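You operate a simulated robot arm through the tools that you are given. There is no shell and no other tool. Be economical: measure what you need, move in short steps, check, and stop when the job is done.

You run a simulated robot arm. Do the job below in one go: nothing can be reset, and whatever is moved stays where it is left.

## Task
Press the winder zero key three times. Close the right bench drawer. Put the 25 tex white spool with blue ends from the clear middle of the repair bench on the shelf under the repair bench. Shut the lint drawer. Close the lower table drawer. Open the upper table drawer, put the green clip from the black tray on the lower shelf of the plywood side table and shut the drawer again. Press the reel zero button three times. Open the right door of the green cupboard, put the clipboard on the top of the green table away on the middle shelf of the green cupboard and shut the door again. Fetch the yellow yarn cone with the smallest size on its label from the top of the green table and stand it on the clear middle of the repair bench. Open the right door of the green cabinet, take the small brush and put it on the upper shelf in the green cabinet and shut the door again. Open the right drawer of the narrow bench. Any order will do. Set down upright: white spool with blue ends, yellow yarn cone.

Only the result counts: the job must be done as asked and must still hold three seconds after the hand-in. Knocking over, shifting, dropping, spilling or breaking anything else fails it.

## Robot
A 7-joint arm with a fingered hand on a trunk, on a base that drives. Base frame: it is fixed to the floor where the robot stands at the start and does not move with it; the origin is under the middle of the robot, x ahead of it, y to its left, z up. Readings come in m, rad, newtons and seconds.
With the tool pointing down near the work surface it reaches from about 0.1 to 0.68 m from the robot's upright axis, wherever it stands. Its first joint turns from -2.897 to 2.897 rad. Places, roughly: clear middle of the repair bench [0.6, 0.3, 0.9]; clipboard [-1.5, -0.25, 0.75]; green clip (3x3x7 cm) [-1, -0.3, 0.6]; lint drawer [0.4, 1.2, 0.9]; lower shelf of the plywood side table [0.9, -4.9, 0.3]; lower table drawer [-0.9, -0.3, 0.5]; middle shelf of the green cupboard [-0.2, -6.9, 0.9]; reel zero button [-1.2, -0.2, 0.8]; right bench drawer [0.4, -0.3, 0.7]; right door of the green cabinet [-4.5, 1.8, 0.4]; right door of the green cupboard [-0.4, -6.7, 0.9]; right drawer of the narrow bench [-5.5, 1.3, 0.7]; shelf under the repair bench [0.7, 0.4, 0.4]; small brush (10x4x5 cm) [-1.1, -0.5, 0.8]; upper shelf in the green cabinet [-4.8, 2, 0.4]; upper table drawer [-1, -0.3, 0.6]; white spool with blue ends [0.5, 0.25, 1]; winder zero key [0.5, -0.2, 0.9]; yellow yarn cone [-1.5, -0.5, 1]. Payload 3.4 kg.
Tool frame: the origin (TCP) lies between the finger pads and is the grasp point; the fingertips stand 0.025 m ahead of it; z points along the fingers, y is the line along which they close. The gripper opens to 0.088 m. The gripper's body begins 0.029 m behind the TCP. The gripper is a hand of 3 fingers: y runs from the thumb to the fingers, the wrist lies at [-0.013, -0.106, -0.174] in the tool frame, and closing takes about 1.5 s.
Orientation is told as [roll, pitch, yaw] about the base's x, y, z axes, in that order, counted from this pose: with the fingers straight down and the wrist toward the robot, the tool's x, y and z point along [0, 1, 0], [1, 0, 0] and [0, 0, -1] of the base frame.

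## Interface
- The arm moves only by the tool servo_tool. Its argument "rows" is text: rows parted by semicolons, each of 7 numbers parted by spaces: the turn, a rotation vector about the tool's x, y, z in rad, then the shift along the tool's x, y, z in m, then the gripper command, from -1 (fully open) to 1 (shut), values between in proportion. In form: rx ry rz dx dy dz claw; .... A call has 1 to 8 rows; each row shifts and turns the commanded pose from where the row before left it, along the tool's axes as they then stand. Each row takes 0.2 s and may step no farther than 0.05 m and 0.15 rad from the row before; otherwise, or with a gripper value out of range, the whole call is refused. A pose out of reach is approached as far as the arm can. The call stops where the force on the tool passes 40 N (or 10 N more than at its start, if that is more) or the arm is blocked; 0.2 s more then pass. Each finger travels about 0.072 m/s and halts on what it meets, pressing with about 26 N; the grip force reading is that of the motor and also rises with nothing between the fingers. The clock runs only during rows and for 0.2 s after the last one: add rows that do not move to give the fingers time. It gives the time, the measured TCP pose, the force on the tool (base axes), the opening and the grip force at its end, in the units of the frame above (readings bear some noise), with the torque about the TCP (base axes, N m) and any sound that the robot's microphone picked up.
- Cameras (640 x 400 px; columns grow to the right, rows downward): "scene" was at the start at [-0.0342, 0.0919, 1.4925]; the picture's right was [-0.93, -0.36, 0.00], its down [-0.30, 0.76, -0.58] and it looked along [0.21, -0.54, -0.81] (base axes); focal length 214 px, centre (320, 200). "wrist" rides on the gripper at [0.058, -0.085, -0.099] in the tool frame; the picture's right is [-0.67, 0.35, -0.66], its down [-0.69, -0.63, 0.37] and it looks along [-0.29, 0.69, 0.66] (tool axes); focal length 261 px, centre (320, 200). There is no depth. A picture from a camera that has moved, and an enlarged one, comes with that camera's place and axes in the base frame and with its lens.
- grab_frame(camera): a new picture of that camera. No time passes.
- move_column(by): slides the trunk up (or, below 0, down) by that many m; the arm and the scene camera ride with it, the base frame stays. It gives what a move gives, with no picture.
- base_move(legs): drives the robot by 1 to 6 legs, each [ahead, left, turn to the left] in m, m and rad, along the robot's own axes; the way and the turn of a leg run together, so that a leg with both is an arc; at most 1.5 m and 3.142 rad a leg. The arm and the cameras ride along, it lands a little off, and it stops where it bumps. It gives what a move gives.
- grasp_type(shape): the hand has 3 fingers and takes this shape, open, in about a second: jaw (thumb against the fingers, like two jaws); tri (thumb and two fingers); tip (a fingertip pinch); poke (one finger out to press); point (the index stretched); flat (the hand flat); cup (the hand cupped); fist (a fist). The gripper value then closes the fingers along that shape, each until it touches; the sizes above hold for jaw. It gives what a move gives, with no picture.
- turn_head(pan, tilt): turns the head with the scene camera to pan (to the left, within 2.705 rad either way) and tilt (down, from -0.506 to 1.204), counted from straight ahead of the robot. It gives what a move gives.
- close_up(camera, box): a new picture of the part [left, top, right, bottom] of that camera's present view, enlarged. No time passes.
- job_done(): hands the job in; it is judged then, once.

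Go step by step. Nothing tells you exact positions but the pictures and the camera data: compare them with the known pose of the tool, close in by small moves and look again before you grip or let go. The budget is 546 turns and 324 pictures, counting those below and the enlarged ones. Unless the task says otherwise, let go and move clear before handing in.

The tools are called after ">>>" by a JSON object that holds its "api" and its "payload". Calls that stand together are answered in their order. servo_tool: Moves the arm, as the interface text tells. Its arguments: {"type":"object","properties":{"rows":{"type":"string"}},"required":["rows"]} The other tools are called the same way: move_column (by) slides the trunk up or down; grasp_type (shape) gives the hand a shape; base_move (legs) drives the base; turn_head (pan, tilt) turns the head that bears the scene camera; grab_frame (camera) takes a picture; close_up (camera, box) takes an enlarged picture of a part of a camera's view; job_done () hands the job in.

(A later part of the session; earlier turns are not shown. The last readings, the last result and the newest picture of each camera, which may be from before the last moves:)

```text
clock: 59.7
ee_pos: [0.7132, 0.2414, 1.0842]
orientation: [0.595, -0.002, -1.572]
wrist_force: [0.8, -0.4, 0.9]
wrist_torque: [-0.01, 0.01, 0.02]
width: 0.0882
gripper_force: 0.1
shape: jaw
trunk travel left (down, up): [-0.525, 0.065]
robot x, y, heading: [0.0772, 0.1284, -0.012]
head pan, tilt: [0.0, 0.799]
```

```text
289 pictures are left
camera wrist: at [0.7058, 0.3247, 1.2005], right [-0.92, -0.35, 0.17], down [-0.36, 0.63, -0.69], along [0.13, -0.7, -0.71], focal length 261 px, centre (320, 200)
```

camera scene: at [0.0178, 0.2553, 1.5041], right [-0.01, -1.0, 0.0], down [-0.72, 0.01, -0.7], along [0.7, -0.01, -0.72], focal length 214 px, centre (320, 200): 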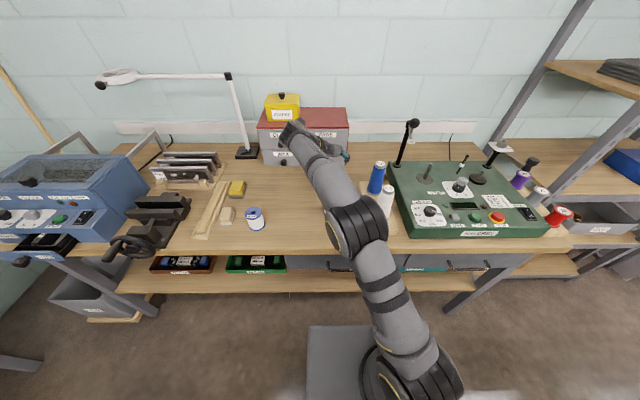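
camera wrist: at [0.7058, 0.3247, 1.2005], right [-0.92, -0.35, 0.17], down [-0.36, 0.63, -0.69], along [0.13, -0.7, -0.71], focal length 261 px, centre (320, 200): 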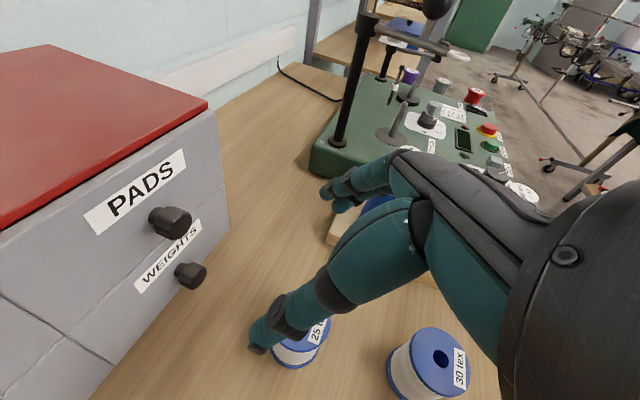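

>>> {"api": "servo_tool", "payload": {"rows": "0 0 0 0.003 0.021 0.002 -1;0 0 0 -0.0226 0 0.033 -1;0 0 0 -0.0226 0 0.033 -1;0 0 0 -0.0113 0 0.0165 -1"}}

>>> {"api": "grab_frame", "payload": {"camera": "wrist"}}

>>> {"api": "close_up", "payload": {"camera": "scene", "box": [240, 130, 400, 230]}}

```text
clock: 60.7
ee_pos: [0.7183, 0.2192, 0.9846]
orientation: [0.597, -0.002, -1.573]
wrist_force: [-0.9, 0.9, 0.7]
wrist_torque: [-0.01, 0.0, 0.0]
width: 0.0883
gripper_force: 0.0
shape: jaw
trunk travel left (down, up): [-0.525, 0.065]
robot x, y, heading: [0.0744, 0.1281, -0.009]
head pan, tilt: [0.0, 0.799]
```

```text
288 pictures are left
camera wrist: at [0.7107, 0.3039, 1.1], right [-0.92, -0.35, 0.17], down [-0.36, 0.63, -0.69], along [0.13, -0.7, -0.71], focal length 261 px, centre (320, 200)
```

wrist: 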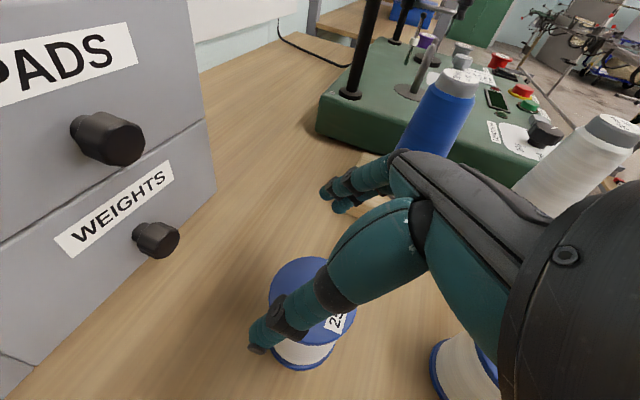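

```text
4.00 times, centred on (320, 180) of scene
camera zoom: at [0.0985, 0.2854, 1.5041], right [-0.01, -1.0, 0.0], down [-0.72, 0.01, -0.7], along [0.7, -0.01, -0.72], focal length 858 px, centre (320, 280)
```

zoom: 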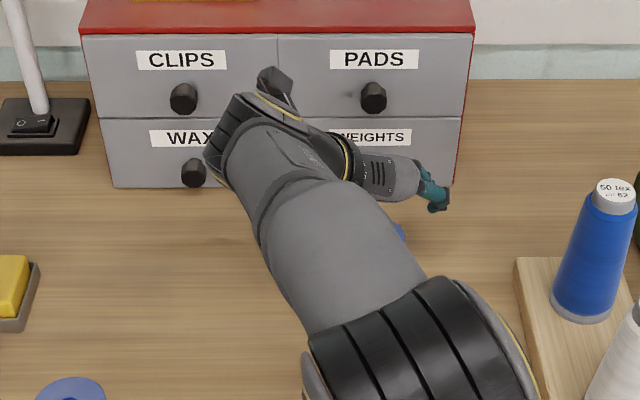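

>>> {"api": "servo_tool", "payload": {"rows": "0 0 0 -0.003 -0.004 0 -1;0 0 0 -0.017 0 0.0248 -1;0 0 0 -0.017 0 0.0248 -1;0 0 0 -0.0113 0 0.0165 -1;0 0 0 -0.005 0 0.0075 -1"}}

>>> {"api": "grab_frame", "payload": {"camera": "wrist"}}

```text
clock: 61.9
ee_pos: [0.7147, 0.2229, 0.8943]
orientation: [0.601, -0.002, -1.572]
wrist_force: [-2.5, 2.9, 8.1]
wrist_torque: [0.04, 0.03, 0.02]
width: 0.0879
gripper_force: 0.0
shape: jaw
trunk travel left (down, up): [-0.525, 0.065]
robot x, y, heading: [0.0756, 0.127, -0.009]
head pan, tilt: [0.0, 0.799]
```

```text
286 pictures are left
camera wrist: at [0.7057, 0.3066, 1.0107], right [-0.92, -0.35, 0.16], down [-0.36, 0.63, -0.69], along [0.14, -0.7, -0.71], focal length 261 px, centre (320, 200)
```

wrist: 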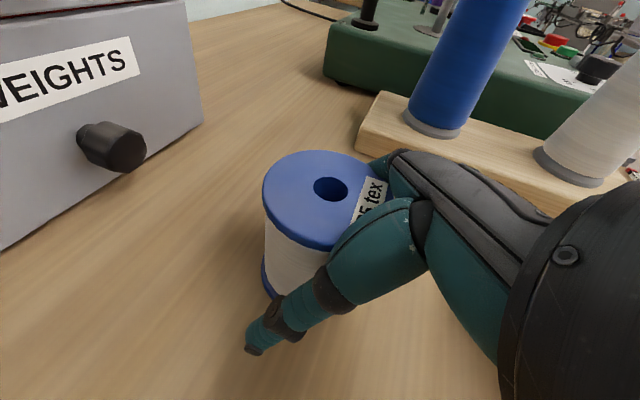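

>>> {"api": "servo_tool", "payload": {"rows": "0 0 0 0.0034 0 -0.005 -1;0 0 0 0.005 0.006 0.0035 -1;0 0 0 0 0 0 -1"}}

>>> {"api": "grab_frame", "payload": {"camera": "wrist"}}

```text
clock: 62.7
ee_pos: [0.7196, 0.2164, 0.8991]
orientation: [0.597, -0.001, -1.572]
wrist_force: [0.5, 0.0, 0.2]
wrist_torque: [0.02, -0.03, 0.02]
width: 0.0877
gripper_force: 0.1
shape: jaw
trunk travel left (down, up): [-0.525, 0.065]
robot x, y, heading: [0.0751, 0.1256, -0.011]
head pan, tilt: [0.0, 0.799]
```

```text
285 pictures are left
camera wrist: at [0.713, 0.3001, 1.0154], right [-0.92, -0.35, 0.17], down [-0.36, 0.63, -0.69], along [0.13, -0.7, -0.71], focal length 261 px, centre (320, 200)
```

wrist: 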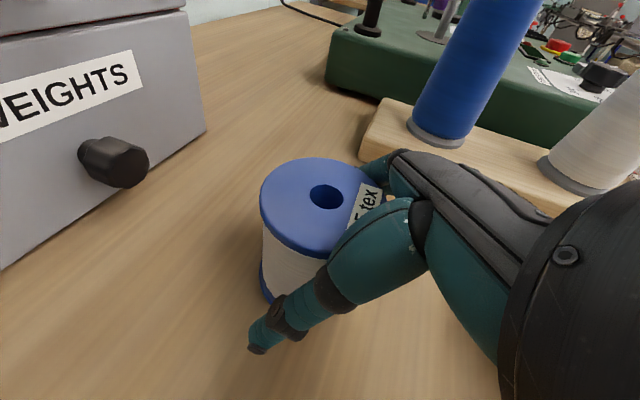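

>>> {"api": "servo_tool", "payload": {"rows": "0 0 0 0 0 0 0;0 0 0 0 0 0 0.5;0 0 0 0 0 0 1;0 0 0 0 0 0 1;0 0 0 0 0 0 1;0 0 0 0 0 0 1;0 0 0 0 0 0 1;0 0 0 0 0 0 1"}}

>>> {"api": "grab_frame", "payload": {"camera": "wrist"}}

```text
clock: 64.5
ee_pos: [0.7212, 0.2163, 0.8994]
orientation: [0.598, 0.0, -1.573]
wrist_force: [-0.3, -0.8, 0.4]
wrist_torque: [0.01, 0.01, 0.0]
width: 0.0496
gripper_force: 25.8
shape: jaw
trunk travel left (down, up): [-0.525, 0.065]
robot x, y, heading: [0.0793, 0.1261, -0.011]
head pan, tilt: [0.0, 0.799]
```

```text
284 pictures are left
camera wrist: at [0.7129, 0.3001, 1.0156], right [-0.92, -0.35, 0.17], down [-0.36, 0.63, -0.69], along [0.13, -0.7, -0.71], focal length 261 px, centre (320, 200)
```

wrist: 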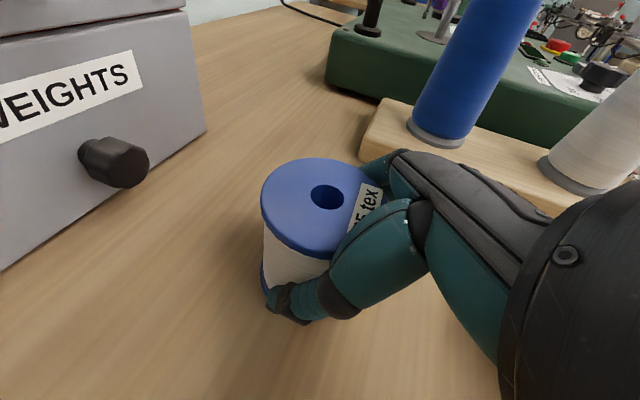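

>>> {"api": "servo_tool", "payload": {"rows": "0 0 0 0.017 0 -0.0248 1;0 0 0 0.0226 0 -0.033 1;0 0 0 0.0226 0 -0.033 1;0 0 0 0.0226 0 -0.033 1;0 0 0 0.0226 0 -0.033 1"}}

>>> {"api": "grab_frame", "payload": {"camera": "wrist"}}

```text
clock: 65.7
ee_pos: [0.7203, 0.2161, 1.0907]
orientation: [0.598, -0.003, -1.572]
wrist_force: [-0.2, 0.0, -0.4]
wrist_torque: [0.01, 0.01, 0.0]
width: 0.0498
gripper_force: 26.2
shape: jaw
trunk travel left (down, up): [-0.525, 0.065]
robot x, y, heading: [0.0758, 0.1203, -0.001]
head pan, tilt: [0.0, 0.799]
```

```text
283 pictures are left
camera wrist: at [0.7131, 0.3007, 1.2068], right [-0.92, -0.35, 0.17], down [-0.36, 0.63, -0.69], along [0.13, -0.7, -0.71], focal length 261 px, centre (320, 200)
```

wrist: 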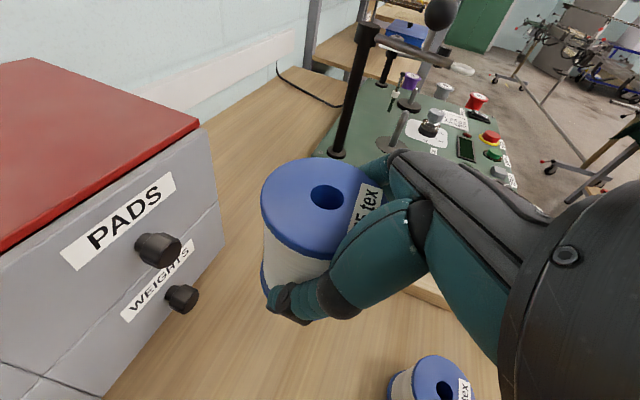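

>>> {"api": "base_move", "payload": {"legs": [[-0.36, 0, 0]]}}

>>> {"api": "servo_tool", "payload": {"rows": "0 0 0 -0.033 0 -0.0226 1;0 0 0 -0.033 0 -0.0226 1;0 0 0 -0.033 0 -0.0226 1;0 0 0 -0.025 0 -0.017 1"}}

>>> {"api": "move_column", "payload": {"by": -0.4}}

>>> {"api": "turn_head", "payload": {"pan": 0, "tilt": 0.6}}

>>> {"api": "grab_frame", "payload": {"camera": "scene"}}

>>> {"api": "grab_frame", "payload": {"camera": "wrist"}}

```text
clock: 68.0
ee_pos: [0.3663, 0.2173, 1.0906]
orientation: [0.597, -0.001, -1.575]
wrist_force: [-0.8, -0.3, -0.4]
wrist_torque: [0.02, 0.01, 0.0]
width: 0.0497
gripper_force: 26.0
shape: jaw
trunk travel left (down, up): [-0.525, 0.065]
robot x, y, heading: [-0.2761, 0.1298, -0.01]
head pan, tilt: [0.0, 0.799]
```

```text
clock: 69.0
ee_pos: [0.217, 0.2185, 1.0902]
orientation: [0.601, -0.002, -1.576]
wrist_force: [0.8, 0.3, -0.9]
wrist_torque: [-0.03, -0.05, -0.01]
width: 0.0497
gripper_force: 25.5
shape: jaw
trunk travel left (down, up): [-0.525, 0.065]
robot x, y, heading: [-0.2773, 0.1299, -0.011]
head pan, tilt: [0.0, 0.799]
```

```text
clock: 72.8
ee_pos: [0.2171, 0.2195, 0.6903]
orientation: [0.597, -0.002, -1.577]
wrist_force: [-0.2, 0.1, -1.1]
wrist_torque: [0.0, 0.02, 0.01]
width: 0.0498
gripper_force: 26.4
shape: jaw
trunk travel left (down, up): [-0.125, 0.465]
robot x, y, heading: [-0.2797, 0.1284, -0.014]
head pan, tilt: [0.0, 0.799]
```

```text
clock: 73.5
ee_pos: [0.2162, 0.219, 0.6896]
orientation: [0.596, -0.002, -1.576]
wrist_force: [0.0, 0.3, -0.3]
wrist_torque: [0.02, -0.03, 0.01]
width: 0.0498
gripper_force: 25.6
shape: jaw
trunk travel left (down, up): [-0.125, 0.465]
robot x, y, heading: [-0.2769, 0.127, -0.011]
head pan, tilt: [0.0, 0.6]
```

```text
282 pictures are left
camera scene: at [-0.2475, 0.2889, 1.1209], right [-0.01, -1.0, 0.0], down [-0.57, 0.01, -0.82], along [0.82, -0.01, -0.57], focal length 214 px, centre (320, 200)
```

scene: 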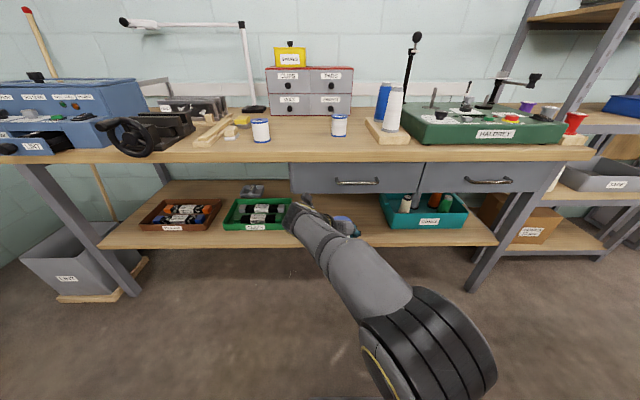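

```text
281 pictures are left
camera wrist: at [0.2095, 0.3034, 0.8061], right [-0.92, -0.34, 0.17], down [-0.36, 0.63, -0.69], along [0.13, -0.7, -0.71], focal length 261 px, centre (320, 200)
```

wrist: 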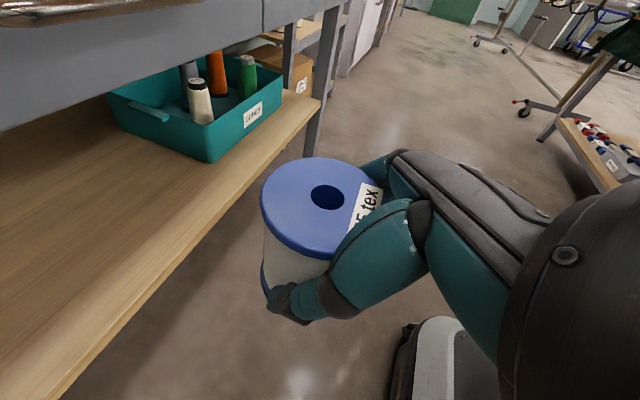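

>>> {"api": "move_column", "payload": {"by": -0.12}}

>>> {"api": "servo_tool", "payload": {"rows": "0 0 0 -0.0226 0 0.033 1;0 0 0 -0.012 0 0.0175 1"}}

>>> {"api": "base_move", "payload": {"legs": [[0.1, 0.08, 0]]}}

>>> {"api": "grab_frame", "payload": {"camera": "scene"}}

>>> {"api": "grab_frame", "payload": {"camera": "wrist"}}

```text
clock: 75.0
ee_pos: [0.2161, 0.2194, 0.5698]
orientation: [0.596, -0.002, -1.576]
wrist_force: [0.1, 0.6, -1.0]
wrist_torque: [-0.01, 0.02, -0.02]
width: 0.0495
gripper_force: 25.8
shape: jaw
trunk travel left (down, up): [-0.005, 0.585]
robot x, y, heading: [-0.2774, 0.1294, -0.011]
head pan, tilt: [0.0, 0.6]
```

```text
clock: 75.6
ee_pos: [0.2179, 0.2205, 0.51]
orientation: [0.598, -0.002, -1.578]
wrist_force: [0.2, 0.7, -0.6]
wrist_torque: [0.01, 0.0, 0.0]
width: 0.0498
gripper_force: 25.8
shape: jaw
trunk travel left (down, up): [-0.005, 0.585]
robot x, y, heading: [-0.2747, 0.1284, -0.012]
head pan, tilt: [0.0, 0.6]
```

```text
clock: 76.9
ee_pos: [0.3194, 0.3004, 0.5105]
orientation: [0.597, -0.003, -1.574]
wrist_force: [0.7, -0.2, -1.8]
wrist_torque: [-0.02, 0.0, 0.03]
width: 0.0495
gripper_force: 25.7
shape: jaw
trunk travel left (down, up): [-0.005, 0.585]
robot x, y, heading: [-0.1748, 0.2087, -0.013]
head pan, tilt: [0.0, 0.6]
```

```text
280 pictures are left
camera scene: at [-0.1453, 0.3684, 1.0009], right [-0.01, -1.0, 0.0], down [-0.56, 0.01, -0.83], along [0.82, -0.01, -0.56], focal length 214 px, centre (320, 200)
```

scene: 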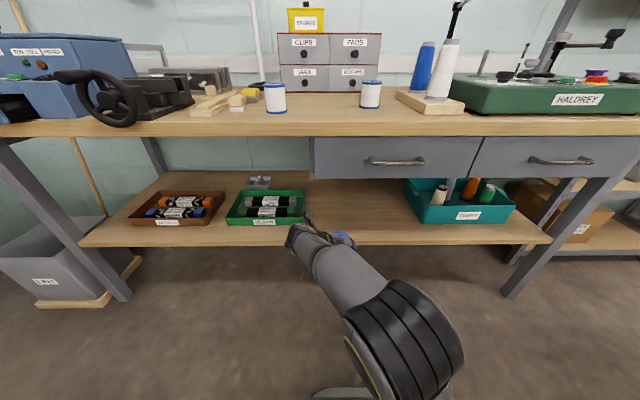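

```text
279 pictures are left
camera wrist: at [0.3123, 0.3848, 0.6262], right [-0.92, -0.35, 0.17], down [-0.36, 0.63, -0.69], along [0.13, -0.7, -0.71], focal length 261 px, centre (320, 200)
```

wrist: 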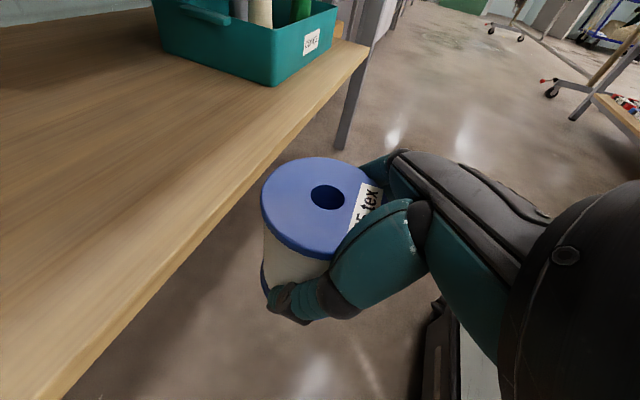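

>>> {"api": "base_move", "payload": {"legs": [[0.15, 0, 0]]}}

>>> {"api": "servo_tool", "payload": {"rows": "0 0 0 0.025 0 0.017 1;0 0 0 0.025 0 0.017 1;0 0 0 -0.006 0 0.009 1"}}

>>> {"api": "grab_frame", "payload": {"camera": "wrist"}}

>>> {"api": "grab_frame", "payload": {"camera": "scene"}}

```text
clock: 78.3
ee_pos: [0.4742, 0.2995, 0.5101]
orientation: [0.595, -0.003, -1.573]
wrist_force: [0.0, -0.1, -1.5]
wrist_torque: [0.03, -0.03, -0.01]
width: 0.0497
gripper_force: 25.8
shape: jaw
trunk travel left (down, up): [-0.005, 0.585]
robot x, y, heading: [-0.0184, 0.2057, -0.007]
head pan, tilt: [0.0, 0.6]
```

```text
clock: 79.1
ee_pos: [0.5348, 0.3003, 0.5013]
orientation: [0.598, 0.0, -1.572]
wrist_force: [-0.2, -0.4, -1.4]
wrist_torque: [0.05, 0.01, -0.01]
width: 0.0495
gripper_force: 25.8
shape: jaw
trunk travel left (down, up): [-0.005, 0.585]
robot x, y, heading: [-0.0212, 0.207, -0.008]
head pan, tilt: [0.0, 0.6]
```

```text
278 pictures are left
camera wrist: at [0.5277, 0.3849, 0.6172], right [-0.92, -0.35, 0.17], down [-0.36, 0.63, -0.69], along [0.13, -0.7, -0.71], focal length 261 px, centre (320, 200)
```

wrist: 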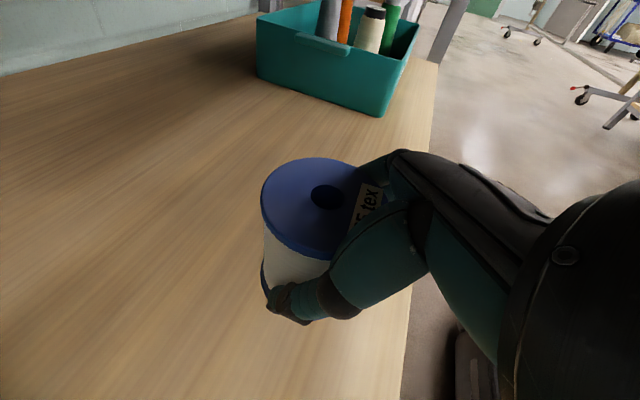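

```text
277 pictures are left
camera scene: at [0.0088, 0.367, 1.0009], right [-0.01, -1.0, 0.0], down [-0.56, 0.0, -0.83], along [0.83, -0.01, -0.56], focal length 214 px, centre (320, 200)
```

scene: 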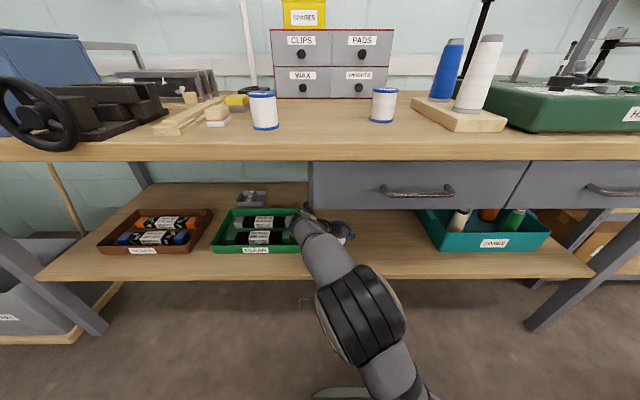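

>>> {"api": "servo_tool", "payload": {"rows": "0 0 0 -0.0085 0 0.0124 1;0 0 0 -0.0056 0 0.00825 1;0 0 0 -0.0028 0 0.0041 1;0 0 0 -0.0028 0 0.0041 1"}}

>>> {"api": "close_up", "payload": {"camera": "wrist", "box": [220, 140, 440, 340]}}

```text
clock: 80.1
ee_pos: [0.5337, 0.3024, 0.463]
orientation: [0.593, -0.002, -1.57]
wrist_force: [0.3, 0.8, -0.5]
wrist_torque: [0.01, 0.02, 0.0]
width: 0.0496
gripper_force: 26.2
shape: jaw
trunk travel left (down, up): [-0.005, 0.585]
robot x, y, heading: [-0.0207, 0.205, -0.009]
head pan, tilt: [0.0, 0.6]
```

```text
2.00 times, centred on (330, 240) of wrist
camera zoom: at [0.5265, 0.3854, 0.5801], right [-0.92, -0.35, 0.17], down [-0.36, 0.63, -0.69], along [0.14, -0.7, -0.71], focal length 521 px, centre (300, 120)
```

zoom: 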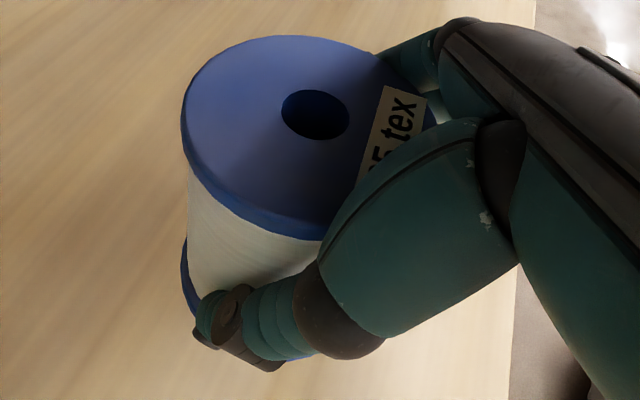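

Close to the shelf; lower in 3 mm steps until contact.

>>> {"api": "servo_tool", "payload": {"rows": "0 0 0 -0.0017 0 0.0025 1;0 0 0 -0.0017 0 0.0025 1;0 0 0 0 0 0 1"}}

>>> {"api": "servo_tool", "payload": {"rows": "0 0 0 -0.0017 0 0.0025 1;0 0 0 0 0 0 1"}}

>>> {"api": "servo_tool", "payload": {"rows": "0 0 0 -0.0017 0 0.0025 1;0 0 0 0 0 0 1"}}

```text
clock: 80.9
ee_pos: [0.5337, 0.3023, 0.4578]
orientation: [0.594, -0.003, -1.573]
wrist_force: [0.6, -0.2, 0.1]
wrist_torque: [0.0, -0.07, -0.04]
width: 0.0497
gripper_force: 26.0
shape: jaw
trunk travel left (down, up): [-0.005, 0.585]
robot x, y, heading: [-0.023, 0.2095, -0.003]
head pan, tilt: [0.0, 0.6]
```

```text
clock: 81.5
ee_pos: [0.5344, 0.3007, 0.4553]
orientation: [0.597, -0.002, -1.573]
wrist_force: [0.4, 0.0, -1.0]
wrist_torque: [0.0, -0.06, -0.03]
width: 0.0496
gripper_force: 25.9
shape: jaw
trunk travel left (down, up): [-0.005, 0.585]
robot x, y, heading: [-0.0202, 0.2074, -0.009]
head pan, tilt: [0.0, 0.6]
```

```text
clock: 82.1
ee_pos: [0.5335, 0.3007, 0.4539]
orientation: [0.598, -0.002, -1.573]
wrist_force: [-0.5, 1.1, -0.8]
wrist_torque: [-0.02, 0.01, 0.0]
width: 0.0495
gripper_force: 26.4
shape: jaw
trunk travel left (down, up): [-0.005, 0.585]
robot x, y, heading: [-0.0219, 0.2079, -0.01]
head pan, tilt: [0.0, 0.6]
```

>>> {"api": "servo_tool", "payload": {"rows": "0 0 0 -0.0017 0 0.0025 1;0 0 0 0 0 0 1"}}

>>> {"api": "servo_tool", "payload": {"rows": "0 0 0 -0.0017 0 0.0025 1;0 0 0 0 0 0 1"}}

>>> {"api": "servo_tool", "payload": {"rows": "0 0 0 -0.0017 0 0.0025 1;0 0 0 0 0 0 1"}}

>>> {"api": "close_up", "payload": {"camera": "wrist", "box": [220, 140, 440, 340]}}

>>> {"api": "close_up", "payload": {"camera": "scene", "box": [260, 180, 420, 300]}}

```text
clock: 82.7
ee_pos: [0.5334, 0.3009, 0.4507]
orientation: [0.597, -0.002, -1.572]
wrist_force: [-0.7, 0.4, -0.3]
wrist_torque: [0.02, 0.05, 0.02]
width: 0.0497
gripper_force: 25.8
shape: jaw
trunk travel left (down, up): [-0.005, 0.585]
robot x, y, heading: [-0.0216, 0.2118, -0.011]
head pan, tilt: [0.0, 0.6]
```

```text
clock: 83.3
ee_pos: [0.5332, 0.3016, 0.4466]
orientation: [0.599, -0.002, -1.574]
wrist_force: [0.0, 0.7, -1.1]
wrist_torque: [-0.01, 0.01, -0.03]
width: 0.05
gripper_force: 25.6
shape: jaw
trunk travel left (down, up): [-0.005, 0.585]
robot x, y, heading: [-0.0224, 0.2036, -0.006]
head pan, tilt: [0.0, 0.6]
```

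```text
clock: 83.9
ee_pos: [0.5338, 0.3008, 0.4432]
orientation: [0.598, -0.002, -1.572]
wrist_force: [-0.1, 0.2, -1.9]
wrist_torque: [-0.02, 0.0, 0.03]
width: 0.0495
gripper_force: 25.9
shape: jaw
trunk travel left (down, up): [-0.005, 0.585]
robot x, y, heading: [-0.0205, 0.208, -0.006]
head pan, tilt: [0.0, 0.6]
```

```text
2.00 times, centred on (330, 240) of wrist
camera zoom: at [0.5265, 0.3849, 0.5596], right [-0.92, -0.35, 0.17], down [-0.36, 0.63, -0.69], along [0.14, -0.7, -0.71], focal length 521 px, centre (300, 120)
```

zoom: 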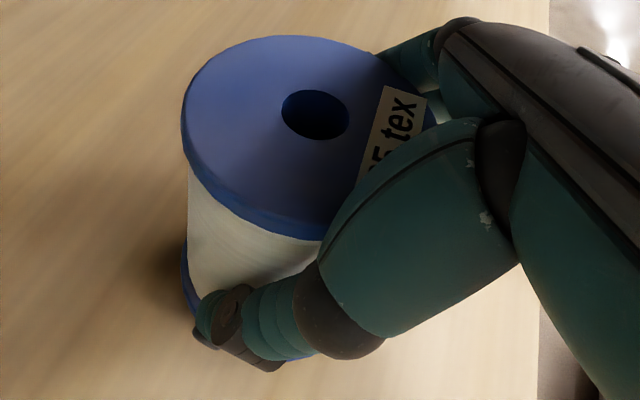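

```text
3.33 times, centred on (340, 240) of scene
camera zoom: at [0.0088, 0.3671, 1.0009], right [-0.01, -1.0, 0.0], down [-0.56, 0.0, -0.83], along [0.83, -0.01, -0.56], focal length 715 px, centre (253, 67)
```

zoom: 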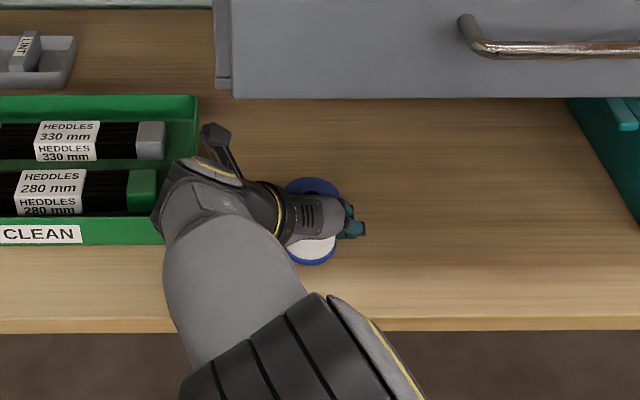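

>>> {"api": "servo_tool", "payload": {"rows": "0 0 0 -0.0028 0 0.0041 1;0 0 0 0 0 0 1"}}

>>> {"api": "servo_tool", "payload": {"rows": "0 0 0 -0.0028 0 0.0041 1;0 0 0 0 0 0 1"}}

>>> {"api": "close_up", "payload": {"camera": "wrist", "box": [220, 140, 440, 340]}}

```text
clock: 84.5
ee_pos: [0.5346, 0.3002, 0.4396]
orientation: [0.598, -0.003, -1.572]
wrist_force: [-0.7, 0.2, 3.6]
wrist_torque: [0.09, 0.0, 0.05]
width: 0.0497
gripper_force: 25.4
shape: jaw
trunk travel left (down, up): [-0.005, 0.585]
robot x, y, heading: [-0.0186, 0.2083, -0.01]
head pan, tilt: [0.0, 0.6]
```

```text
clock: 85.1
ee_pos: [0.5352, 0.2999, 0.4358]
orientation: [0.601, 0.0, -1.572]
wrist_force: [-4.6, 1.9, 26.0]
wrist_torque: [-0.08, -0.17, 0.1]
width: 0.0495
gripper_force: 26.1
shape: jaw
trunk travel left (down, up): [-0.005, 0.585]
robot x, y, heading: [-0.0205, 0.2025, -0.011]
head pan, tilt: [0.0, 0.6]
```

```text
2.00 times, centred on (330, 240) of wrist
camera zoom: at [0.526, 0.3843, 0.5524], right [-0.92, -0.35, 0.16], down [-0.36, 0.63, -0.69], along [0.14, -0.7, -0.71], focal length 521 px, centre (300, 120)
```

zoom: 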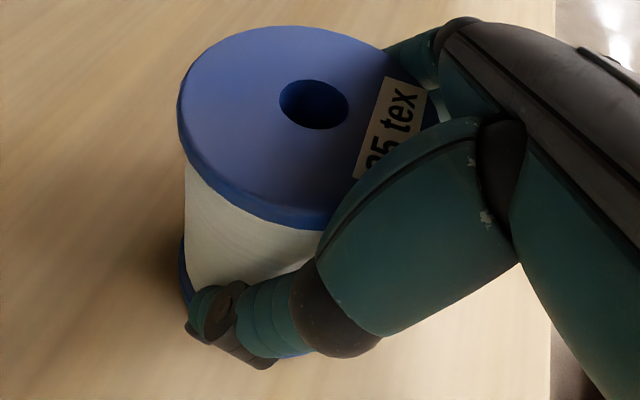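

>>> {"api": "servo_tool", "payload": {"rows": "0 0 0 0.0021 0 -0.0031 1;0 0 0 0 0 0 1"}}

>>> {"api": "servo_tool", "payload": {"rows": "0 0 0 0 0 0 0.3;0 0 0 0 0 0 0;0 0 0 0 0 0 -0.3;0 0 0 0 0 0 -0.6;0 0 0 0 0 0 -1;0 0 0 0 0 0 -1;0 0 0 0 0 0 -1"}}

>>> {"api": "close_up", "payload": {"camera": "wrist", "box": [220, 140, 440, 340]}}

```text
clock: 85.7
ee_pos: [0.5328, 0.2998, 0.4371]
orientation: [0.595, -0.002, -1.571]
wrist_force: [1.2, 1.1, 12.6]
wrist_torque: [-0.12, -0.17, 0.08]
width: 0.05
gripper_force: 26.6
shape: jaw
trunk travel left (down, up): [-0.005, 0.585]
robot x, y, heading: [-0.0187, 0.2048, -0.011]
head pan, tilt: [0.0, 0.6]
```

```text
clock: 87.3
ee_pos: [0.535, 0.2995, 0.4374]
orientation: [0.597, -0.002, -1.572]
wrist_force: [0.4, 0.4, -0.8]
wrist_torque: [0.03, -0.02, 0.0]
width: 0.0875
gripper_force: 0.1
shape: jaw
trunk travel left (down, up): [-0.005, 0.585]
robot x, y, heading: [-0.0183, 0.2078, -0.011]
head pan, tilt: [0.0, 0.6]
```

```text
2.00 times, centred on (330, 240) of wrist
camera zoom: at [0.5263, 0.384, 0.5531], right [-0.92, -0.35, 0.17], down [-0.36, 0.63, -0.69], along [0.13, -0.7, -0.71], focal length 521 px, centre (300, 120)
```

zoom: 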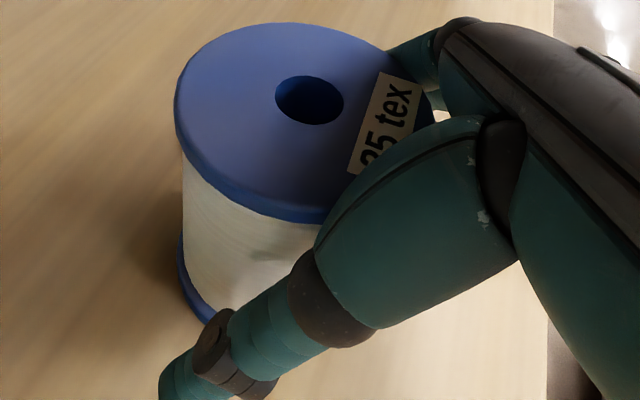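

>>> {"api": "servo_tool", "payload": {"rows": "0 0 0 0 0 -0.02 -1;0 0 0 0 0 -0.04 -1;0 0 0 0 0 -0.04 -1;0 0 0 -0.033 0 -0.0226 -1;0 0 0 -0.033 0 -0.0226 -1;0 0 0 -0.033 0 -0.0226 -1"}}

>>> {"api": "base_move", "payload": {"legs": [[-0.2, 0, 0]]}}

>>> {"api": "grab_frame", "payload": {"camera": "scene"}}

```text
clock: 88.7
ee_pos: [0.357, 0.298, 0.5204]
orientation: [0.599, -0.002, -1.573]
wrist_force: [0.0, -0.1, -0.1]
wrist_torque: [0.02, -0.02, -0.03]
width: 0.0877
gripper_force: 0.1
shape: jaw
trunk travel left (down, up): [-0.005, 0.585]
robot x, y, heading: [-0.0201, 0.2088, -0.004]
head pan, tilt: [0.0, 0.6]
```

```text
clock: 90.3
ee_pos: [0.1592, 0.2992, 0.5182]
orientation: [0.598, -0.001, -1.573]
wrist_force: [0.3, 0.3, -0.2]
wrist_torque: [-0.01, -0.01, -0.04]
width: 0.0876
gripper_force: 0.1
shape: jaw
trunk travel left (down, up): [-0.005, 0.585]
robot x, y, heading: [-0.2194, 0.2097, -0.006]
head pan, tilt: [0.0, 0.6]
```

```text
271 pictures are left
camera scene: at [-0.1898, 0.3688, 1.0009], right [-0.01, -1.0, 0.0], down [-0.56, 0.01, -0.83], along [0.83, -0.01, -0.56], focal length 214 px, centre (320, 200)
```

scene: 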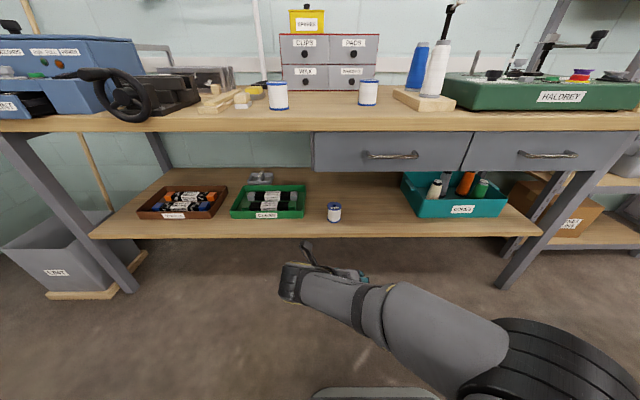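

>>> {"api": "move_column", "payload": {"by": 0.4}}

>>> {"api": "base_move", "payload": {"legs": [[0, 0.75, 0]]}}

>>> {"api": "turn_head", "payload": {"pan": 0.2, "tilt": 0.7}}

>>> {"api": "grab_frame", "payload": {"camera": "scene"}}

>>> {"api": "grab_frame", "payload": {"camera": "wrist"}}

```text
clock: 94.1
ee_pos: [0.1576, 0.3002, 0.9187]
orientation: [0.598, -0.001, -1.574]
wrist_force: [0.8, -0.2, -0.6]
wrist_torque: [0.0, -0.03, -0.01]
width: 0.0876
gripper_force: 0.1
shape: jaw
trunk travel left (down, up): [-0.405, 0.185]
robot x, y, heading: [-0.2148, 0.2131, -0.013]
head pan, tilt: [0.0, 0.6]
```

```text
clock: 98.2
ee_pos: [0.1557, 1.0569, 0.9192]
orientation: [0.597, -0.002, -1.552]
wrist_force: [0.1, 0.4, -0.3]
wrist_torque: [-0.01, -0.02, -0.02]
width: 0.0875
gripper_force: 0.1
shape: jaw
trunk travel left (down, up): [-0.405, 0.185]
robot x, y, heading: [-0.215, 0.9597, 0.012]
head pan, tilt: [0.0, 0.6]
```

```text
clock: 98.9
ee_pos: [0.1565, 1.0572, 0.9195]
orientation: [0.596, -0.002, -1.552]
wrist_force: [0.2, 1.0, 0.0]
wrist_torque: [-0.02, 0.01, 0.02]
width: 0.0874
gripper_force: 0.1
shape: jaw
trunk travel left (down, up): [-0.405, 0.185]
robot x, y, heading: [-0.2226, 0.9613, 0.008]
head pan, tilt: [0.201, 0.7]
```

```text
270 pictures are left
camera scene: at [-0.1991, 1.1353, 1.3923], right [0.21, -0.98, 0.0], down [-0.63, -0.14, -0.77], along [0.75, 0.16, -0.64], focal length 214 px, centre (320, 200)
```

scene: 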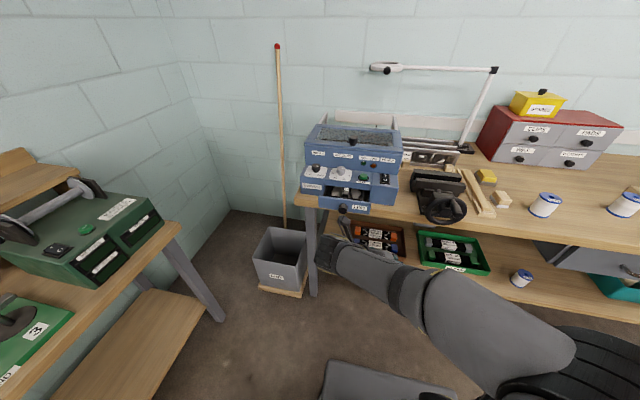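

```text
269 pictures are left
camera wrist: at [0.1467, 1.1405, 1.035], right [-0.92, -0.37, 0.17], down [-0.37, 0.62, -0.69], along [0.15, -0.69, -0.71], focal length 261 px, centre (320, 200)
```

wrist: 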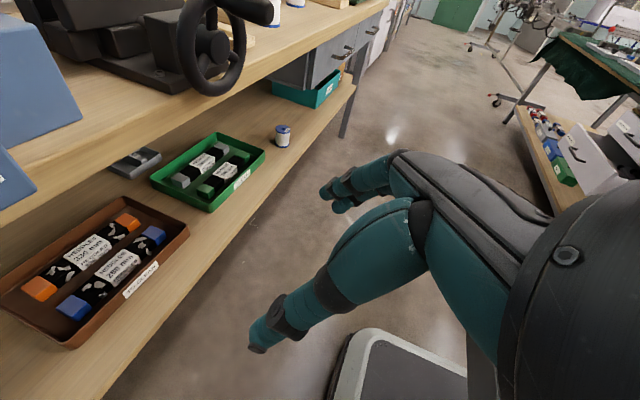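

>>> {"api": "close_up", "payload": {"camera": "scene", "box": [290, 120, 410, 220]}}

```text
4.00 times, centred on (350, 170) of scene
camera zoom: at [-0.1991, 1.1353, 1.3923], right [0.21, -0.98, 0.0], down [-0.63, -0.14, -0.77], along [0.75, 0.16, -0.64], focal length 858 px, centre (200, 320)
```

zoom: 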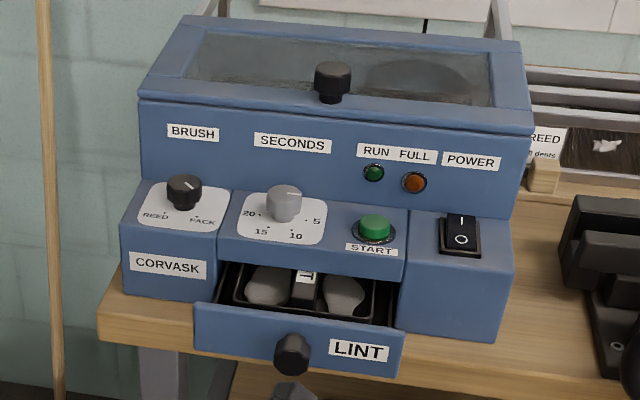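

>>> {"api": "grasp_type", "payload": {"shape": "poke"}}

>>> {"api": "servo_tool", "payload": {"rows": "0 0.15 0 0 0 0 -1;0 0.15 0 0 0 0 -1;0 0.15 0 0 0 0 -1;0 0.15 0 0 0 0 -1;0 0 0 0 -0.04 0 -1;0 0 0 -0.023 -0.039 0.009 -1"}}

>>> {"api": "close_up", "payload": {"camera": "scene", "box": [260, 120, 420, 260]}}

>>> {"api": "grab_frame", "payload": {"camera": "wrist"}}

```text
clock: 99.8
ee_pos: [0.1553, 1.056, 0.9191]
orientation: [0.598, -0.001, -1.551]
wrist_force: [0.6, -0.2, 0.5]
wrist_torque: [0.03, -0.01, -0.01]
width: 0.0001
gripper_force: 0.1
shape: poke
trunk travel left (down, up): [-0.405, 0.185]
robot x, y, heading: [-0.2224, 0.959, 0.007]
head pan, tilt: [0.201, 0.7]
```

```text
clock: 100.8
ee_pos: [0.11, 1.1401, 0.8742]
orientation: [0.828, 0.277, -1.336]
wrist_force: [0.1, -0.8, 0.4]
wrist_torque: [-0.01, 0.03, -0.01]
width: 0.0
gripper_force: 0.0
shape: poke
out of reach, approached as far as the arm can: row 1, 2
trunk travel left (down, up): [-0.405, 0.185]
robot x, y, heading: [-0.223, 0.9569, 0.013]
head pan, tilt: [0.201, 0.7]
stopped in row 4: the arm was blocked; the commanded pose is now the measured one
```

```text
2.86 times, centred on (340, 190) of scene
camera zoom: at [-0.1988, 1.1356, 1.3924], right [0.21, -0.98, 0.0], down [-0.63, -0.14, -0.76], along [0.75, 0.16, -0.64], focal length 613 px, centre (263, 229)
```

zoom: 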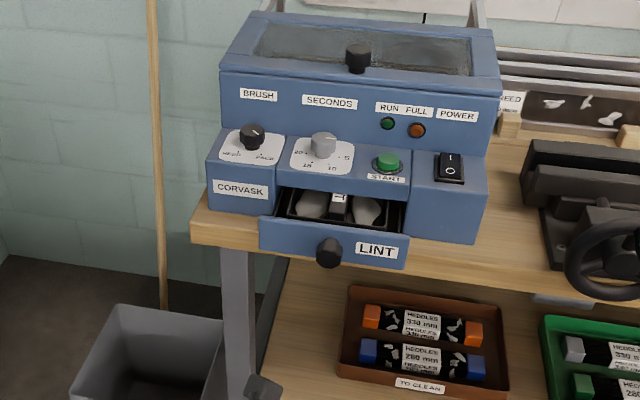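

```text
266 pictures are left
camera wrist: at [0.0654, 1.1817, 1.0054], right [-0.84, -0.53, -0.14], down [-0.38, 0.74, -0.55], along [0.4, -0.41, -0.82], focal length 261 px, centre (320, 200)
```

wrist: 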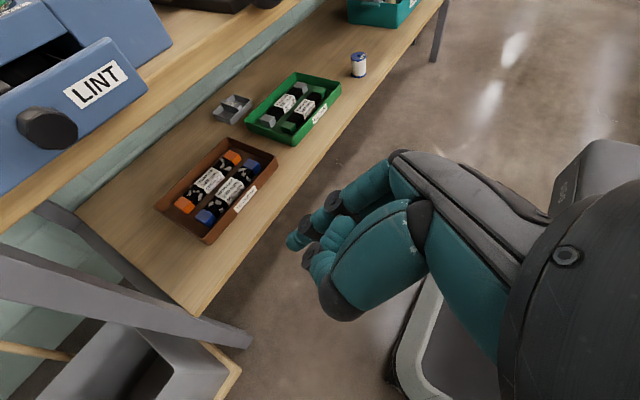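

>>> {"api": "servo_tool", "payload": {"rows": "0 -0.15 0 0 0 0 -1;0 -0.15 0 0 0 0 -1;0 -0.15 0 0 0 0 -1;0 -0.15 0 0 0 0 -1;0 -0.15 0 0 0 0 -1;0 -0.078 0 0 0 0 -1;-0.14 0 0 0 0 0 -1;-0.137 0 0 0 0 0 -1"}}

>>> {"api": "servo_tool", "payload": {"rows": "0 0 -0.15 0 0 0 -1;0 0 -0.15 0 0 0 -1;0 0 -0.15 0 0 0 -1;0 0 -0.15 0 0 0 -1;0 0 -0.15 0 0 0 -1;0 0 -0.15 0 0 0 -1;0 0 -0.15 0 0 0 -1;0 0 -0.15 0 0 0 -1"}}

>>> {"api": "servo_tool", "payload": {"rows": "0 0 -0.12 0 0.03 0 -1;-0.15 0 0 0 0.03 0 -1;-0.15 0 0 0 0.03 0 -1;-0.15 0 0 0 0 0.03 -1;-0.15 0 0 0 0 0 -1;-0.15 0 0 0 0 0 -1;-0.15 0 0 0 0 0 -1;-0.15 0 0 0 0 0 -1"}}

```text
clock: 102.6
ee_pos: [0.1103, 1.1387, 0.877]
orientation: [0.003, -0.003, -1.346]
wrist_force: [0.5, 0.9, 0.8]
wrist_torque: [0.02, 0.02, 0.01]
width: 0.0001
gripper_force: 0.1
shape: poke
trunk travel left (down, up): [-0.405, 0.185]
robot x, y, heading: [-0.2217, 0.9555, 0.008]
head pan, tilt: [0.201, 0.7]
```

```text
clock: 104.4
ee_pos: [0.1107, 1.1389, 0.8755]
orientation: [0.001, -0.004, -0.145]
wrist_force: [0.5, 0.0, -0.2]
wrist_torque: [0.01, 0.04, -0.02]
width: 0.0002
gripper_force: 0.1
shape: poke
trunk travel left (down, up): [-0.405, 0.185]
robot x, y, heading: [-0.2218, 0.9573, 0.014]
head pan, tilt: [0.201, 0.7]
```

```text
clock: 106.2
ee_pos: [0.2105, 1.1335, 0.8518]
orientation: [0.001, -1.054, -0.024]
wrist_force: [-0.3, 0.0, -0.3]
wrist_torque: [-0.01, 0.03, 0.02]
width: 0.0001
gripper_force: 0.1
shape: poke
trunk travel left (down, up): [-0.405, 0.185]
robot x, y, heading: [-0.2198, 0.9606, 0.01]
head pan, tilt: [0.201, 0.7]
```

>>> {"api": "servo_tool", "payload": {"rows": "0 0 0 0 0.040 -0.023 -1;0 0 0 0 0.02 0.0347 -1"}}

>>> {"api": "close_up", "payload": {"camera": "scene", "box": [260, 120, 420, 260]}}

>>> {"api": "grab_frame", "payload": {"camera": "wrist"}}

```text
clock: 106.8
ee_pos: [0.2473, 1.1326, 0.8984]
orientation: [0.002, -1.052, -0.025]
wrist_force: [0.5, 0.5, 0.2]
wrist_torque: [0.02, 0.05, -0.02]
width: 0.0
gripper_force: 0.1
shape: poke
trunk travel left (down, up): [-0.405, 0.185]
robot x, y, heading: [-0.2198, 0.9572, 0.009]
head pan, tilt: [0.201, 0.7]
```

```text
2.86 times, centred on (340, 190) of scene
camera zoom: at [-0.1995, 1.1353, 1.3923], right [0.21, -0.98, 0.0], down [-0.63, -0.14, -0.77], along [0.75, 0.16, -0.64], focal length 613 px, centre (263, 229)
```

zoom: 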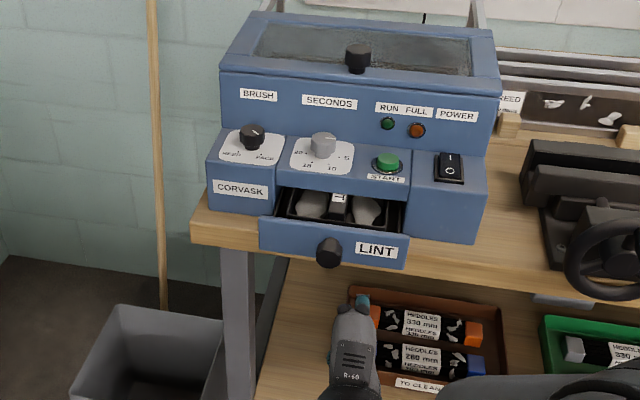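

```text
264 pictures are left
camera wrist: at [0.1206, 1.192, 0.8753], right [-0.41, -0.66, 0.63], down [-0.01, -0.69, -0.73], along [0.91, -0.31, 0.28], focal length 261 px, centre (320, 200)
```

wrist: 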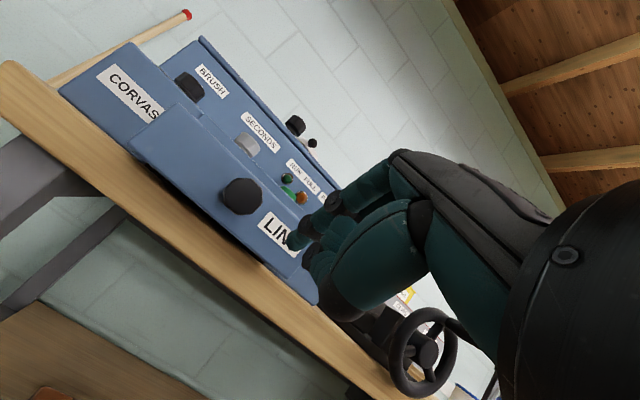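

>>> {"api": "servo_tool", "payload": {"rows": "0 0 0 0 0.025 0.0317 -1;0 0 0 0 0.02 0.0347 -1;0 0 0 0 0.01 0.0173 -1;0 0 0 0 0.005 0.0087 -1;0 0 0 0 0.005 0.0087 -1;0 0 0 0 0.005 0.0087 -1"}}

>>> {"api": "close_up", "payload": {"camera": "scene", "box": [260, 120, 420, 260]}}

```text
clock: 108.2
ee_pos: [0.3799, 1.1266, 0.9052]
orientation: [0.001, -1.05, -0.024]
wrist_force: [0.5, 1.1, -0.2]
wrist_torque: [0.01, 0.02, 0.01]
width: 0.0002
gripper_force: 0.0
shape: poke
trunk travel left (down, up): [-0.405, 0.185]
robot x, y, heading: [-0.2193, 0.9608, 0.012]
head pan, tilt: [0.201, 0.7]
```

```text
2.86 times, centred on (340, 190) of scene
camera zoom: at [-0.1989, 1.1354, 1.3923], right [0.21, -0.98, 0.0], down [-0.63, -0.14, -0.76], along [0.75, 0.16, -0.64], focal length 613 px, centre (263, 229)
```

zoom: 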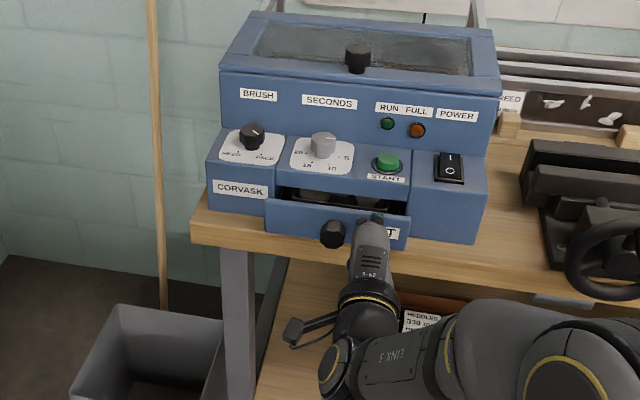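

>>> {"api": "servo_tool", "payload": {"rows": "0 0 0 0 0.005 0.0087 -1;0 0 0 0 0.005 0.0087 -1;0 0 0 0 0.005 0.0087 -1;0 0 0 0 0.005 0.0087 -1;0 0 0 0 0.005 0.0087 -1;0 0 0 0 0.005 0.0087 -1;0 0 0 0 0.005 0.0087 -1"}}

>>> {"api": "close_up", "payload": {"camera": "scene", "box": [260, 120, 420, 260]}}

```text
clock: 109.2
ee_pos: [0.4116, 1.1286, 0.9104]
orientation: [0.005, -1.058, -0.023]
wrist_force: [-35.3, -6.7, 8.5]
wrist_torque: [-0.05, 0.25, -0.14]
width: 0.0
gripper_force: 0.1
shape: poke
trunk travel left (down, up): [-0.405, 0.185]
robot x, y, heading: [-0.2223, 0.9553, 0.01]
head pan, tilt: [0.201, 0.7]
stopped in row 5: the force on the tool passed its limit at 45 N (the readings are from after the stop); the commanded pose is now the measured one
```

```text
2.86 times, centred on (340, 190) of scene
camera zoom: at [-0.2065, 1.1338, 1.3927], right [0.21, -0.98, 0.0], down [-0.63, -0.14, -0.77], along [0.75, 0.16, -0.64], focal length 613 px, centre (263, 229)
```

zoom: 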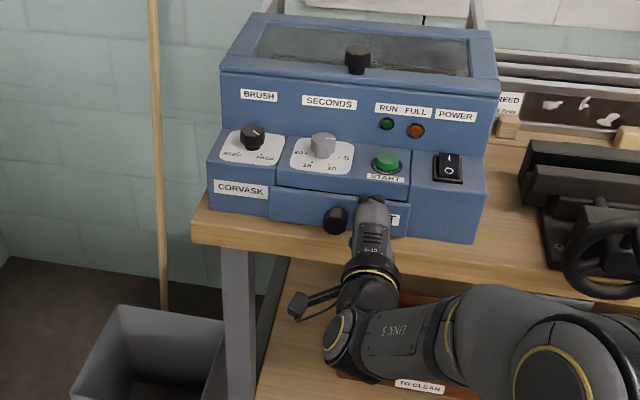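

>>> {"api": "servo_tool", "payload": {"rows": "0 0 0 0 -0.02 -0.0347 -1;0 0 0 0 -0.02 -0.0347 -1;0 0 0 0 -0.02 -0.0347 -1;0 0 0 0 -0.02 -0.0347 -1;0 0 0 0 -0.02 -0.0347 -1"}}

>>> {"api": "close_up", "payload": {"camera": "scene", "box": [260, 120, 420, 260]}}

```text
clock: 110.4
ee_pos: [0.2173, 1.1342, 0.9031]
orientation: [-0.001, -1.051, -0.021]
wrist_force: [-0.2, -0.4, 1.0]
wrist_torque: [0.03, 0.0, 0.0]
width: 0.0
gripper_force: 0.0
shape: poke
trunk travel left (down, up): [-0.405, 0.185]
robot x, y, heading: [-0.2177, 0.9534, 0.008]
head pan, tilt: [0.201, 0.7]
```

```text
2.86 times, centred on (340, 190) of scene
camera zoom: at [-0.1997, 1.1354, 1.3923], right [0.21, -0.98, 0.0], down [-0.63, -0.14, -0.76], along [0.75, 0.16, -0.64], focal length 613 px, centre (263, 229)
```

zoom: 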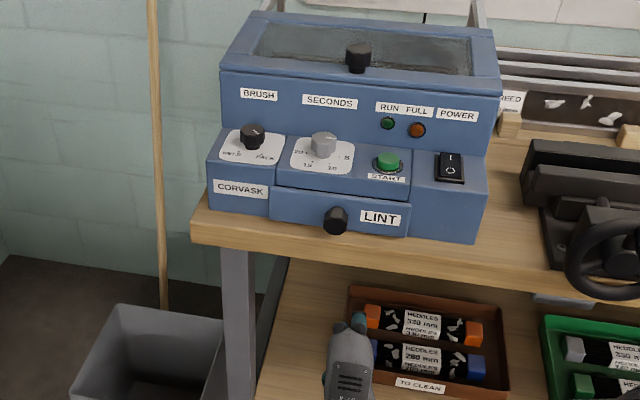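

Lint drawer is shut. Now I turn round to the green table.

>>> {"api": "base_move", "payload": {"legs": [[-0.4, 0, 0], [0, 0, 3.13], [-0.4, 0, 0]]}}

>>> {"api": "turn_head", "payload": {"pan": 0.6, "tilt": 0.6}}

>>> {"api": "grab_frame", "payload": {"camera": "scene"}}

```text
clock: 122.5
ee_pos: [-0.6422, 0.7816, 0.903]
orientation: [0.002, -1.052, -3.113]
wrist_force: [-0.6, 0.3, -0.5]
wrist_torque: [-0.01, -0.01, -0.01]
width: 0.0
gripper_force: 0.1
shape: poke
trunk travel left (down, up): [-0.405, 0.185]
robot x, y, heading: [-0.2129, 0.9818, -3.08]
head pan, tilt: [0.201, 0.7]
```

```text
clock: 123.4
ee_pos: [-0.6425, 0.7833, 0.9035]
orientation: [0.001, -1.053, -3.113]
wrist_force: [0.8, 0.2, 0.5]
wrist_torque: [-0.01, 0.03, -0.02]
width: 0.0
gripper_force: 0.2
shape: poke
trunk travel left (down, up): [-0.405, 0.185]
robot x, y, heading: [-0.2141, 0.9786, -3.075]
head pan, tilt: [0.6, 0.6]
```

```text
260 pictures are left
camera scene: at [-0.2134, 0.7733, 1.4009], right [-0.62, 0.79, 0.0], down [0.45, 0.35, -0.82], along [-0.65, -0.51, -0.57], focal length 214 px, centre (320, 200)
```

scene: 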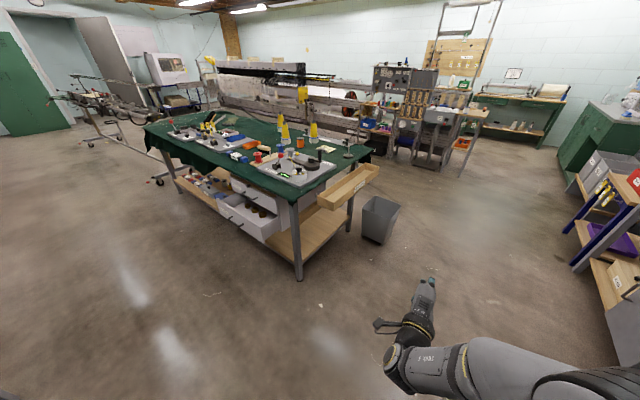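

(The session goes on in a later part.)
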